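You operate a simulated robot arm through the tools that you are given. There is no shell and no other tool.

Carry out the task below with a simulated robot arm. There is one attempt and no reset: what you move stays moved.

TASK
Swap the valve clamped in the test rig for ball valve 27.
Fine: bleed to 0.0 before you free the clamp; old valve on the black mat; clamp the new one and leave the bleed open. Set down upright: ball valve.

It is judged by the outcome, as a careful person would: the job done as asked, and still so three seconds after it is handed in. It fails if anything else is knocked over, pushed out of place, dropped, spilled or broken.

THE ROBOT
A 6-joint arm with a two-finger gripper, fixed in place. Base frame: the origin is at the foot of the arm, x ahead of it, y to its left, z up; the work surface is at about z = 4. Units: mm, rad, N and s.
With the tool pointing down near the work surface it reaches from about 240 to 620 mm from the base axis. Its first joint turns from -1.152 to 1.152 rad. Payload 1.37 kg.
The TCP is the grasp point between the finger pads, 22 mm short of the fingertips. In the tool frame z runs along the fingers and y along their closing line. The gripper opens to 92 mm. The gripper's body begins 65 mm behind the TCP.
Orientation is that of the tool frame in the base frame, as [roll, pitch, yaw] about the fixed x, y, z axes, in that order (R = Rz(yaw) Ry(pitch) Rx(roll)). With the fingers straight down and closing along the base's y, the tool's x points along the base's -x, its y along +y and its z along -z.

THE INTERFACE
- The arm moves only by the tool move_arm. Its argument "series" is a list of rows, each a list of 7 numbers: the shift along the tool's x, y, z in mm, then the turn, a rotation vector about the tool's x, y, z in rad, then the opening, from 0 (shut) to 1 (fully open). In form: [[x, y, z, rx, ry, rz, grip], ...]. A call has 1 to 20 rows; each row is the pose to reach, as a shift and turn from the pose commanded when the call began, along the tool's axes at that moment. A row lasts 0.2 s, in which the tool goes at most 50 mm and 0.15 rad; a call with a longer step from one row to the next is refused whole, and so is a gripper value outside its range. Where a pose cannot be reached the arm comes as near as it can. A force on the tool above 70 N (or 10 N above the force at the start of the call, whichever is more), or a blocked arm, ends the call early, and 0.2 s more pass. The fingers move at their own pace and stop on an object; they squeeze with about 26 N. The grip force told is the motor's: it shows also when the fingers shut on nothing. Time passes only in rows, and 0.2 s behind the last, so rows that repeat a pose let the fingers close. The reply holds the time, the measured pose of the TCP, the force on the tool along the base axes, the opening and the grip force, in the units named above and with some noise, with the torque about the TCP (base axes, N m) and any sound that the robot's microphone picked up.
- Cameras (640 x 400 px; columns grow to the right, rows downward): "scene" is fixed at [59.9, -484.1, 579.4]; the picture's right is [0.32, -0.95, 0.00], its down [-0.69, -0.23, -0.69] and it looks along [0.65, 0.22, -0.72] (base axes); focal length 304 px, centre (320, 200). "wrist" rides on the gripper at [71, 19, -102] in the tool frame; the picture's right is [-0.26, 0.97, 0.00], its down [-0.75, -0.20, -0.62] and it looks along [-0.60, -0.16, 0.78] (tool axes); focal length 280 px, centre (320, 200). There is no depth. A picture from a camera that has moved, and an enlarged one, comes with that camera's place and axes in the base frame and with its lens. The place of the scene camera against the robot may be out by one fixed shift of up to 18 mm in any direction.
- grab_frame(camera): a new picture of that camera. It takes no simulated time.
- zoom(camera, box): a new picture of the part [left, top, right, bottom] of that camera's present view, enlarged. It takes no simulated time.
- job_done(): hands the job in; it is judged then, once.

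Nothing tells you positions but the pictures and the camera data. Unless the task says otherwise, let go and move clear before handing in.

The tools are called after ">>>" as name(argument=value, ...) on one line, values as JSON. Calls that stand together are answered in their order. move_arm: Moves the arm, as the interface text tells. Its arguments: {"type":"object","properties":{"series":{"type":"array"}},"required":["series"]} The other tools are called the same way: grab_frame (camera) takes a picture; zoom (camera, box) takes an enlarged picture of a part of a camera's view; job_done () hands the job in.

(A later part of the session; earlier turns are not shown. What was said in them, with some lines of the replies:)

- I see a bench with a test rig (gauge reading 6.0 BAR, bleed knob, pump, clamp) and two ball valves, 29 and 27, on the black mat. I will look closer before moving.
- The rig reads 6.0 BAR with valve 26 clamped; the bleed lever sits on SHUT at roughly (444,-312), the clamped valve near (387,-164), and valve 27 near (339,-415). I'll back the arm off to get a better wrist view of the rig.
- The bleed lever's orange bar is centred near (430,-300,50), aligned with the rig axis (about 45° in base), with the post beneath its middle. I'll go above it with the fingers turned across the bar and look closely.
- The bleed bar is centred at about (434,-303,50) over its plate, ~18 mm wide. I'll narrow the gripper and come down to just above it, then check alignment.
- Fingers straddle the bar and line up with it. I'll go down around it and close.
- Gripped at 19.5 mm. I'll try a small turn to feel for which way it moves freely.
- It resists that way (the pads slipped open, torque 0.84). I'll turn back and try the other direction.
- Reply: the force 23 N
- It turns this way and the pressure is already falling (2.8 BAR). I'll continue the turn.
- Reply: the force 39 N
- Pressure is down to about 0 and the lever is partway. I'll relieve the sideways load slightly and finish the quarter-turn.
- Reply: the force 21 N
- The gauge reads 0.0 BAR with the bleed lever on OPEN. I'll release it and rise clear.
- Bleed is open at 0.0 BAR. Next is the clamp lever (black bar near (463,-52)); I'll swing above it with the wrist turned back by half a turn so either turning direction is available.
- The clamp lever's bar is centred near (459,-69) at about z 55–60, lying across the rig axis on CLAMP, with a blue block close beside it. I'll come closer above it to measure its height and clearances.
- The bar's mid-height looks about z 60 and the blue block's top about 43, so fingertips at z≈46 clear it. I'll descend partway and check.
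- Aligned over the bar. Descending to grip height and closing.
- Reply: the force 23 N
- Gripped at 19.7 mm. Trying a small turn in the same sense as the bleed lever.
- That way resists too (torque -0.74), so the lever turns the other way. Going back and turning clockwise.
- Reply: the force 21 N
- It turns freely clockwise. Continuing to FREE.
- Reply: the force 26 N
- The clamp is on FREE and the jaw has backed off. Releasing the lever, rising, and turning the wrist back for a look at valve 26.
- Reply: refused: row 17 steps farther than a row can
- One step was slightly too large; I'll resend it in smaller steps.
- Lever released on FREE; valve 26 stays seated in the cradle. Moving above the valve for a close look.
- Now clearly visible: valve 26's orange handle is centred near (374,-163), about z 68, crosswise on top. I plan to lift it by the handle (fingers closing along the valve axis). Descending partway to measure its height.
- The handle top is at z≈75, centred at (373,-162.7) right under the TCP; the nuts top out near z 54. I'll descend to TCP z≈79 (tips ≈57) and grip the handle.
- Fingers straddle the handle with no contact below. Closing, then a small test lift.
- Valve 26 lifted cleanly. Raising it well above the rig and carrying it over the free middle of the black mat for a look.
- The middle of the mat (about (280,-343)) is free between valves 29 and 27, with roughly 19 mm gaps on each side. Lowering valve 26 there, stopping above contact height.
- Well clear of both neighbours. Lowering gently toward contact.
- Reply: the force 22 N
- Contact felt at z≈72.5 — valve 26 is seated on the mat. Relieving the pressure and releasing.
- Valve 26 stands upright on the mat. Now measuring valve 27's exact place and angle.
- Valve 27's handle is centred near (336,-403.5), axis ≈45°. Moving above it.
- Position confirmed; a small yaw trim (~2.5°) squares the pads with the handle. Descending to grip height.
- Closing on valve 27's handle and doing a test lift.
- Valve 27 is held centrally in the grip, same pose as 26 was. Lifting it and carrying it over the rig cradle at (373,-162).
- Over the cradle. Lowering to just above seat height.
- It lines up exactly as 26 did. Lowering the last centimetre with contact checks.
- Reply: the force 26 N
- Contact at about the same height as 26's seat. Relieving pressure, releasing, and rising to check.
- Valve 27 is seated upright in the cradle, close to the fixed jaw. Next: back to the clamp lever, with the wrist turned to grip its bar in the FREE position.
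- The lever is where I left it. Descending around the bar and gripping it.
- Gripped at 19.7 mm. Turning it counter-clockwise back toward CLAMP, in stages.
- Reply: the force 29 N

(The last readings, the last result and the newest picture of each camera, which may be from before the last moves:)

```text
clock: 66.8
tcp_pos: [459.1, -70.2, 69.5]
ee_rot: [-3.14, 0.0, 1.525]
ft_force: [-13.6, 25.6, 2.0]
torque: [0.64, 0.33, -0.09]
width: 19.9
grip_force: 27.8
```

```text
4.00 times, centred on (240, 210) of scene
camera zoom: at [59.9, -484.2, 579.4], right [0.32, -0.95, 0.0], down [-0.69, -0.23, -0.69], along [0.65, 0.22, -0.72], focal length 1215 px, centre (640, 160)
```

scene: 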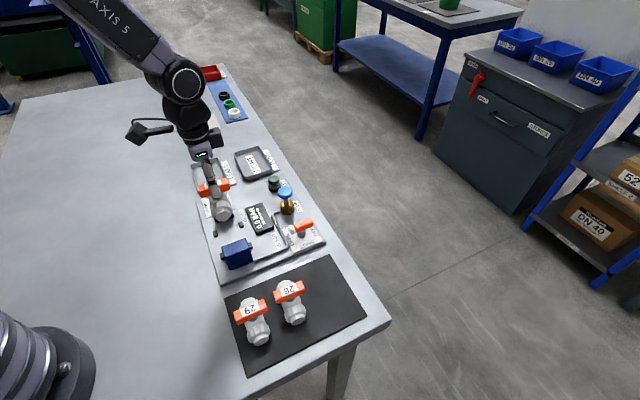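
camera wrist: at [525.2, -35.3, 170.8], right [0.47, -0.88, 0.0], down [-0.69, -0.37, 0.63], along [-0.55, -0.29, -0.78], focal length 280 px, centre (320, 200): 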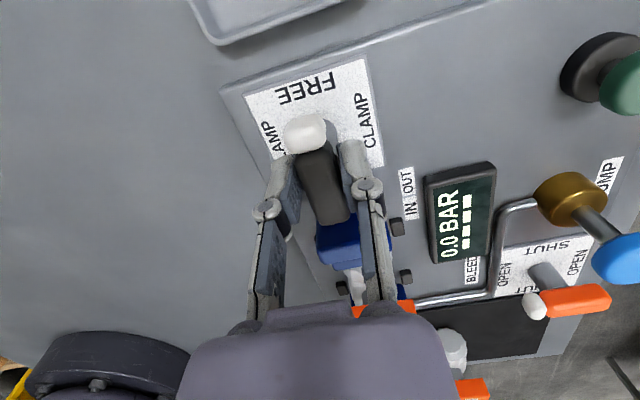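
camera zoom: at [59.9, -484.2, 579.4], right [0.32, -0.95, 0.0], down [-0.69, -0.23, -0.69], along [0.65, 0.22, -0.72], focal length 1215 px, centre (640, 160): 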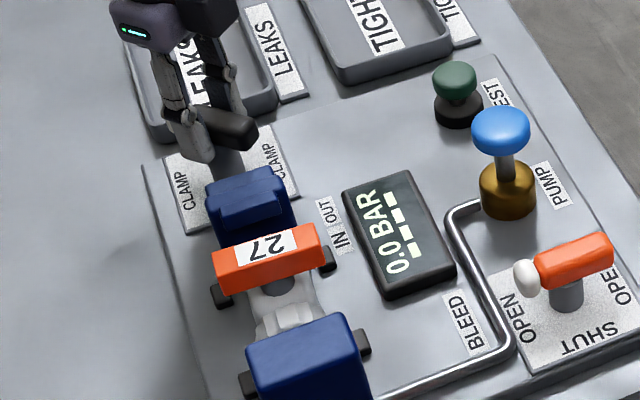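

>>> move_arm(series=[[1.2, -0.7, 0, 0, 0, -0.11, 0.1], [1.2, -0.7, 0, 0, 0, -0.22, 0.1], [1.2, -0.7, 0, 0, 0, -0.33, 0.1], [1.2, -0.7, 0, 0, 0, -0.44, 0.1], [1.2, -0.7, 0, 0, 0, -0.55, 0.1], [1.2, -0.7, 0, 0, 0, -0.66, 0.1], [1.2, -0.7, 0, 0, 0, -0.77, 0.1], [1.2, -0.7, 0, 0, 0, -0.81, 0.1], [1.2, -0.7, 0, 0, 0, -0.81, 0.1]])

>>> zoom(camera="scene", box=[190, 160, 290, 260])

>>> grab_frame(camera="wrist")

```text
clock: 68.8
tcp_pos: [459.0, -70.0, 69.9]
ee_rot: [3.141, 0.002, 2.332]
ft_force: [-4.8, -17.0, -20.8]
torque: [-0.33, 0.01, -0.09]
width: 19.8
grip_force: 27.8
```

```text
4.00 times, centred on (240, 210) of scene
camera zoom: at [60.0, -484.2, 579.4], right [0.32, -0.95, 0.0], down [-0.69, -0.23, -0.69], along [0.65, 0.22, -0.72], focal length 1215 px, centre (640, 160)
```

zoom: 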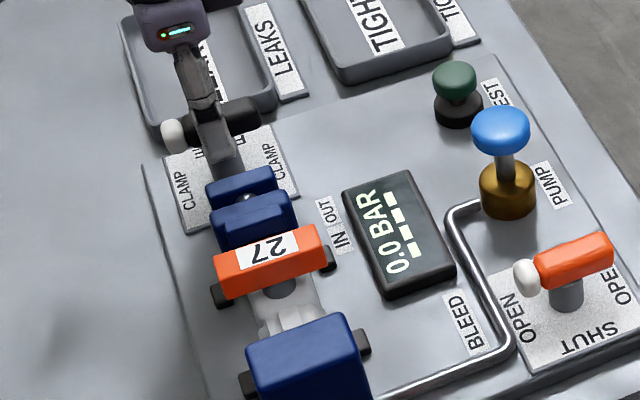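

```text
taken
camera wrist: at [424.6, -5.3, 170.8], right [0.88, 0.48, 0.0], down [0.37, -0.69, 0.63], along [0.3, -0.55, -0.78], focal length 280 px, centre (320, 200)
```

wrist: 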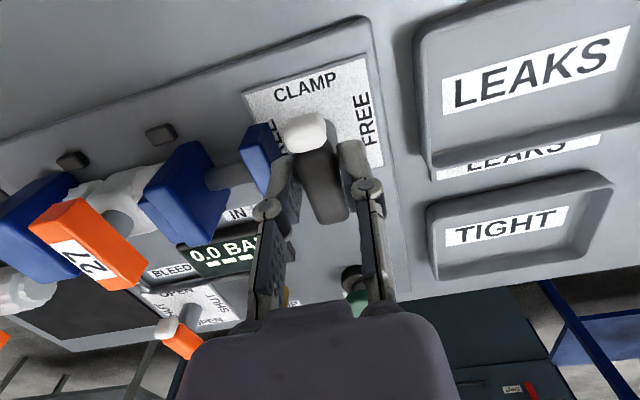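

The jaw has closed on valve 27. A slight nudge to confirm the lever is at its stop, then release and rise.

>>> move_arm(series=[[0, 0, 0, 0, 0, -0.05, 0.1], [0, 0, 0, 0, 0, -0.05, 0.1]])

>>> move_arm(series=[[0, 0, 0, 0, 0, 0.04, 0.1], [0, 0, 0, 0, 0, 0.04, 0.42], [0, 0, 0, 0, 0, 0.04, 0.42], [0, 0, 0, 0, 0, 0.04, 0.42], [0, 0, -30, 0, 0, 0.04, 0.42], [0, 0, -70, 0, 0, 0.04, 0.42], [0, 0, -110, 0, 0, 0.04, 0.42], [0, 0, -110, 0, 0, 0.04, 0.42]])

>>> grab_frame(camera="wrist")

>>> zoom(camera="scene", box=[190, 160, 340, 280])

```text
clock: 69.4
tcp_pos: [459.4, -70.3, 68.4]
ee_rot: [-3.141, 0.001, 2.381]
ft_force: [-10.4, -21.2, -15.2]
torque: [-0.37, 0.12, -0.04]
width: 19.6
grip_force: 27.8
```

```text
clock: 71.2
tcp_pos: [457.9, -69.8, 180.0]
ee_rot: [3.142, 0.002, 2.343]
ft_force: [-0.1, -0.1, -0.6]
torque: [0.03, -0.01, -0.02]
width: 39.0
grip_force: 0.1
```

```text
taken
camera wrist: at [423.6, -4.8, 281.6], right [0.87, 0.49, 0.0], down [0.38, -0.68, 0.63], along [0.3, -0.55, -0.78], focal length 280 px, centre (320, 200)
```

wrist: 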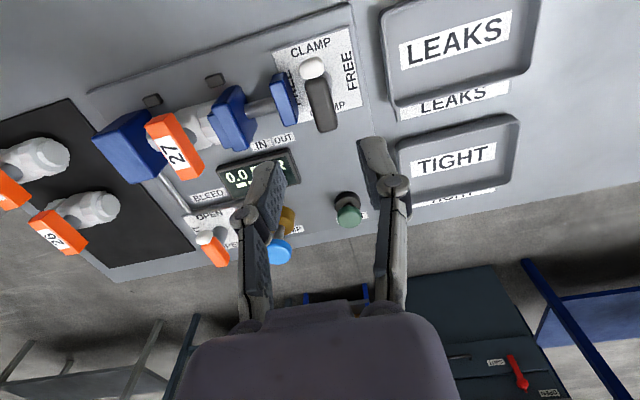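

```text
3.33 times, centred on (265, 220) of scene
camera zoom: at [59.9, -484.1, 579.4], right [0.32, -0.95, 0.0], down [-0.69, -0.23, -0.69], along [0.65, 0.22, -0.72], focal length 1012 px, centre (503, 133)
```

zoom: 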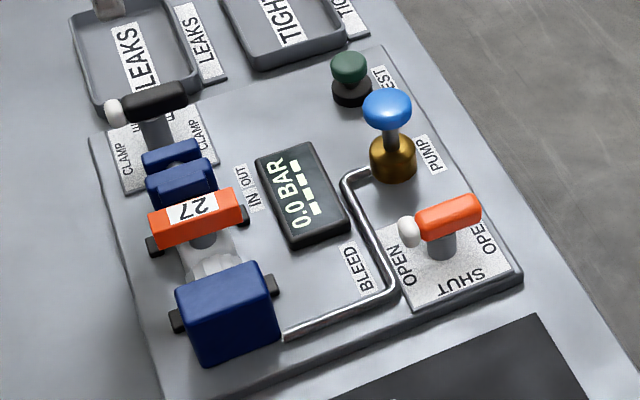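

Everything matches the starting layout with 27 in place of 26, clamp on CLAMP, bleed on OPEN, 0.0 BAR. One last close check of the clamped valve and mat.

>>> zoom(camera="wrist", box=[80, 30, 360, 220])

>>> grab_frame(camera="scene")

>>> zoom(camera="scene", box=[195, 180, 275, 275])

```text
2.11 times, centred on (220, 125) of wrist
camera zoom: at [423.6, -4.8, 281.6], right [0.87, 0.49, 0.0], down [0.38, -0.68, 0.63], along [0.3, -0.55, -0.78], focal length 590 px, centre (530, 358)
```

zoom: 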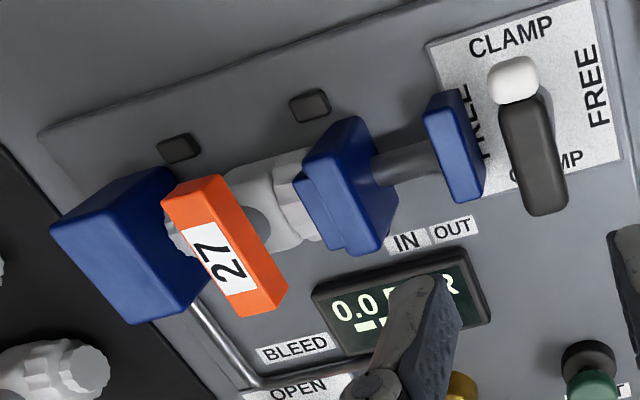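

```text
taken
```

scene: 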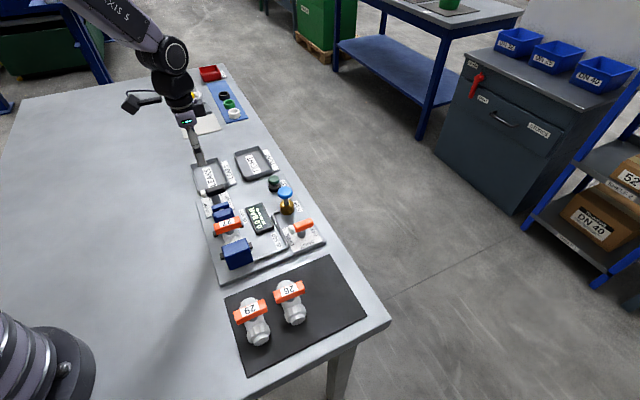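

```text
4.21 times, centred on (235, 228) of scene
camera zoom: at [59.9, -484.1, 579.4], right [0.32, -0.95, 0.0], down [-0.69, -0.23, -0.69], along [0.65, 0.22, -0.72], focal length 1279 px, centre (678, 84)
```

zoom: 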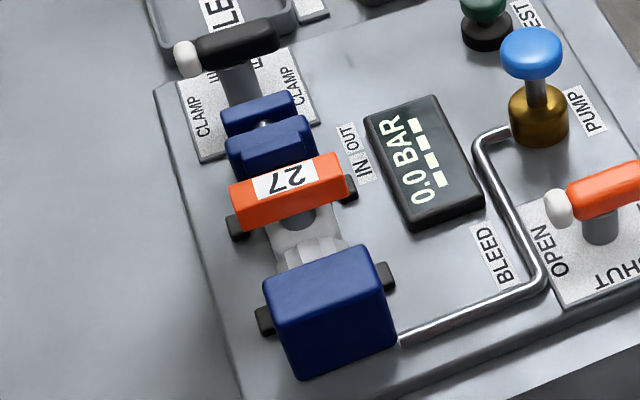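

Valve 27 is clamped between both jaws. Valve 26 stands upright on the mat beside 29, the bleed is on OPEN at 0.0 BAR, and the arm is clear, so I'm handing in.

>>> job_done()

```text
The job is handed in.
```

Ball valve 27 is now clamped in the test rig in place of valve 26, and I've handed the job in.

- **Bleed:** I opened it first, and the gauge read 0.0 BAR before I freed the clamp. The lever is still on OPEN.
- **Old valve:** valve 26 is standing upright in the middle of the black mat, next to valve 29.
- **New valve:** valve 27 is upright in the cradle, held between both jaws, with the clamp lever back on CLAMP.

Both levers turned only one way. On each I first tried a small turn the wrong way. The grip slipped slightly, and neither lever moved. In the last pictures nothing else had been knocked or moved, and the arm was clear of the rig.
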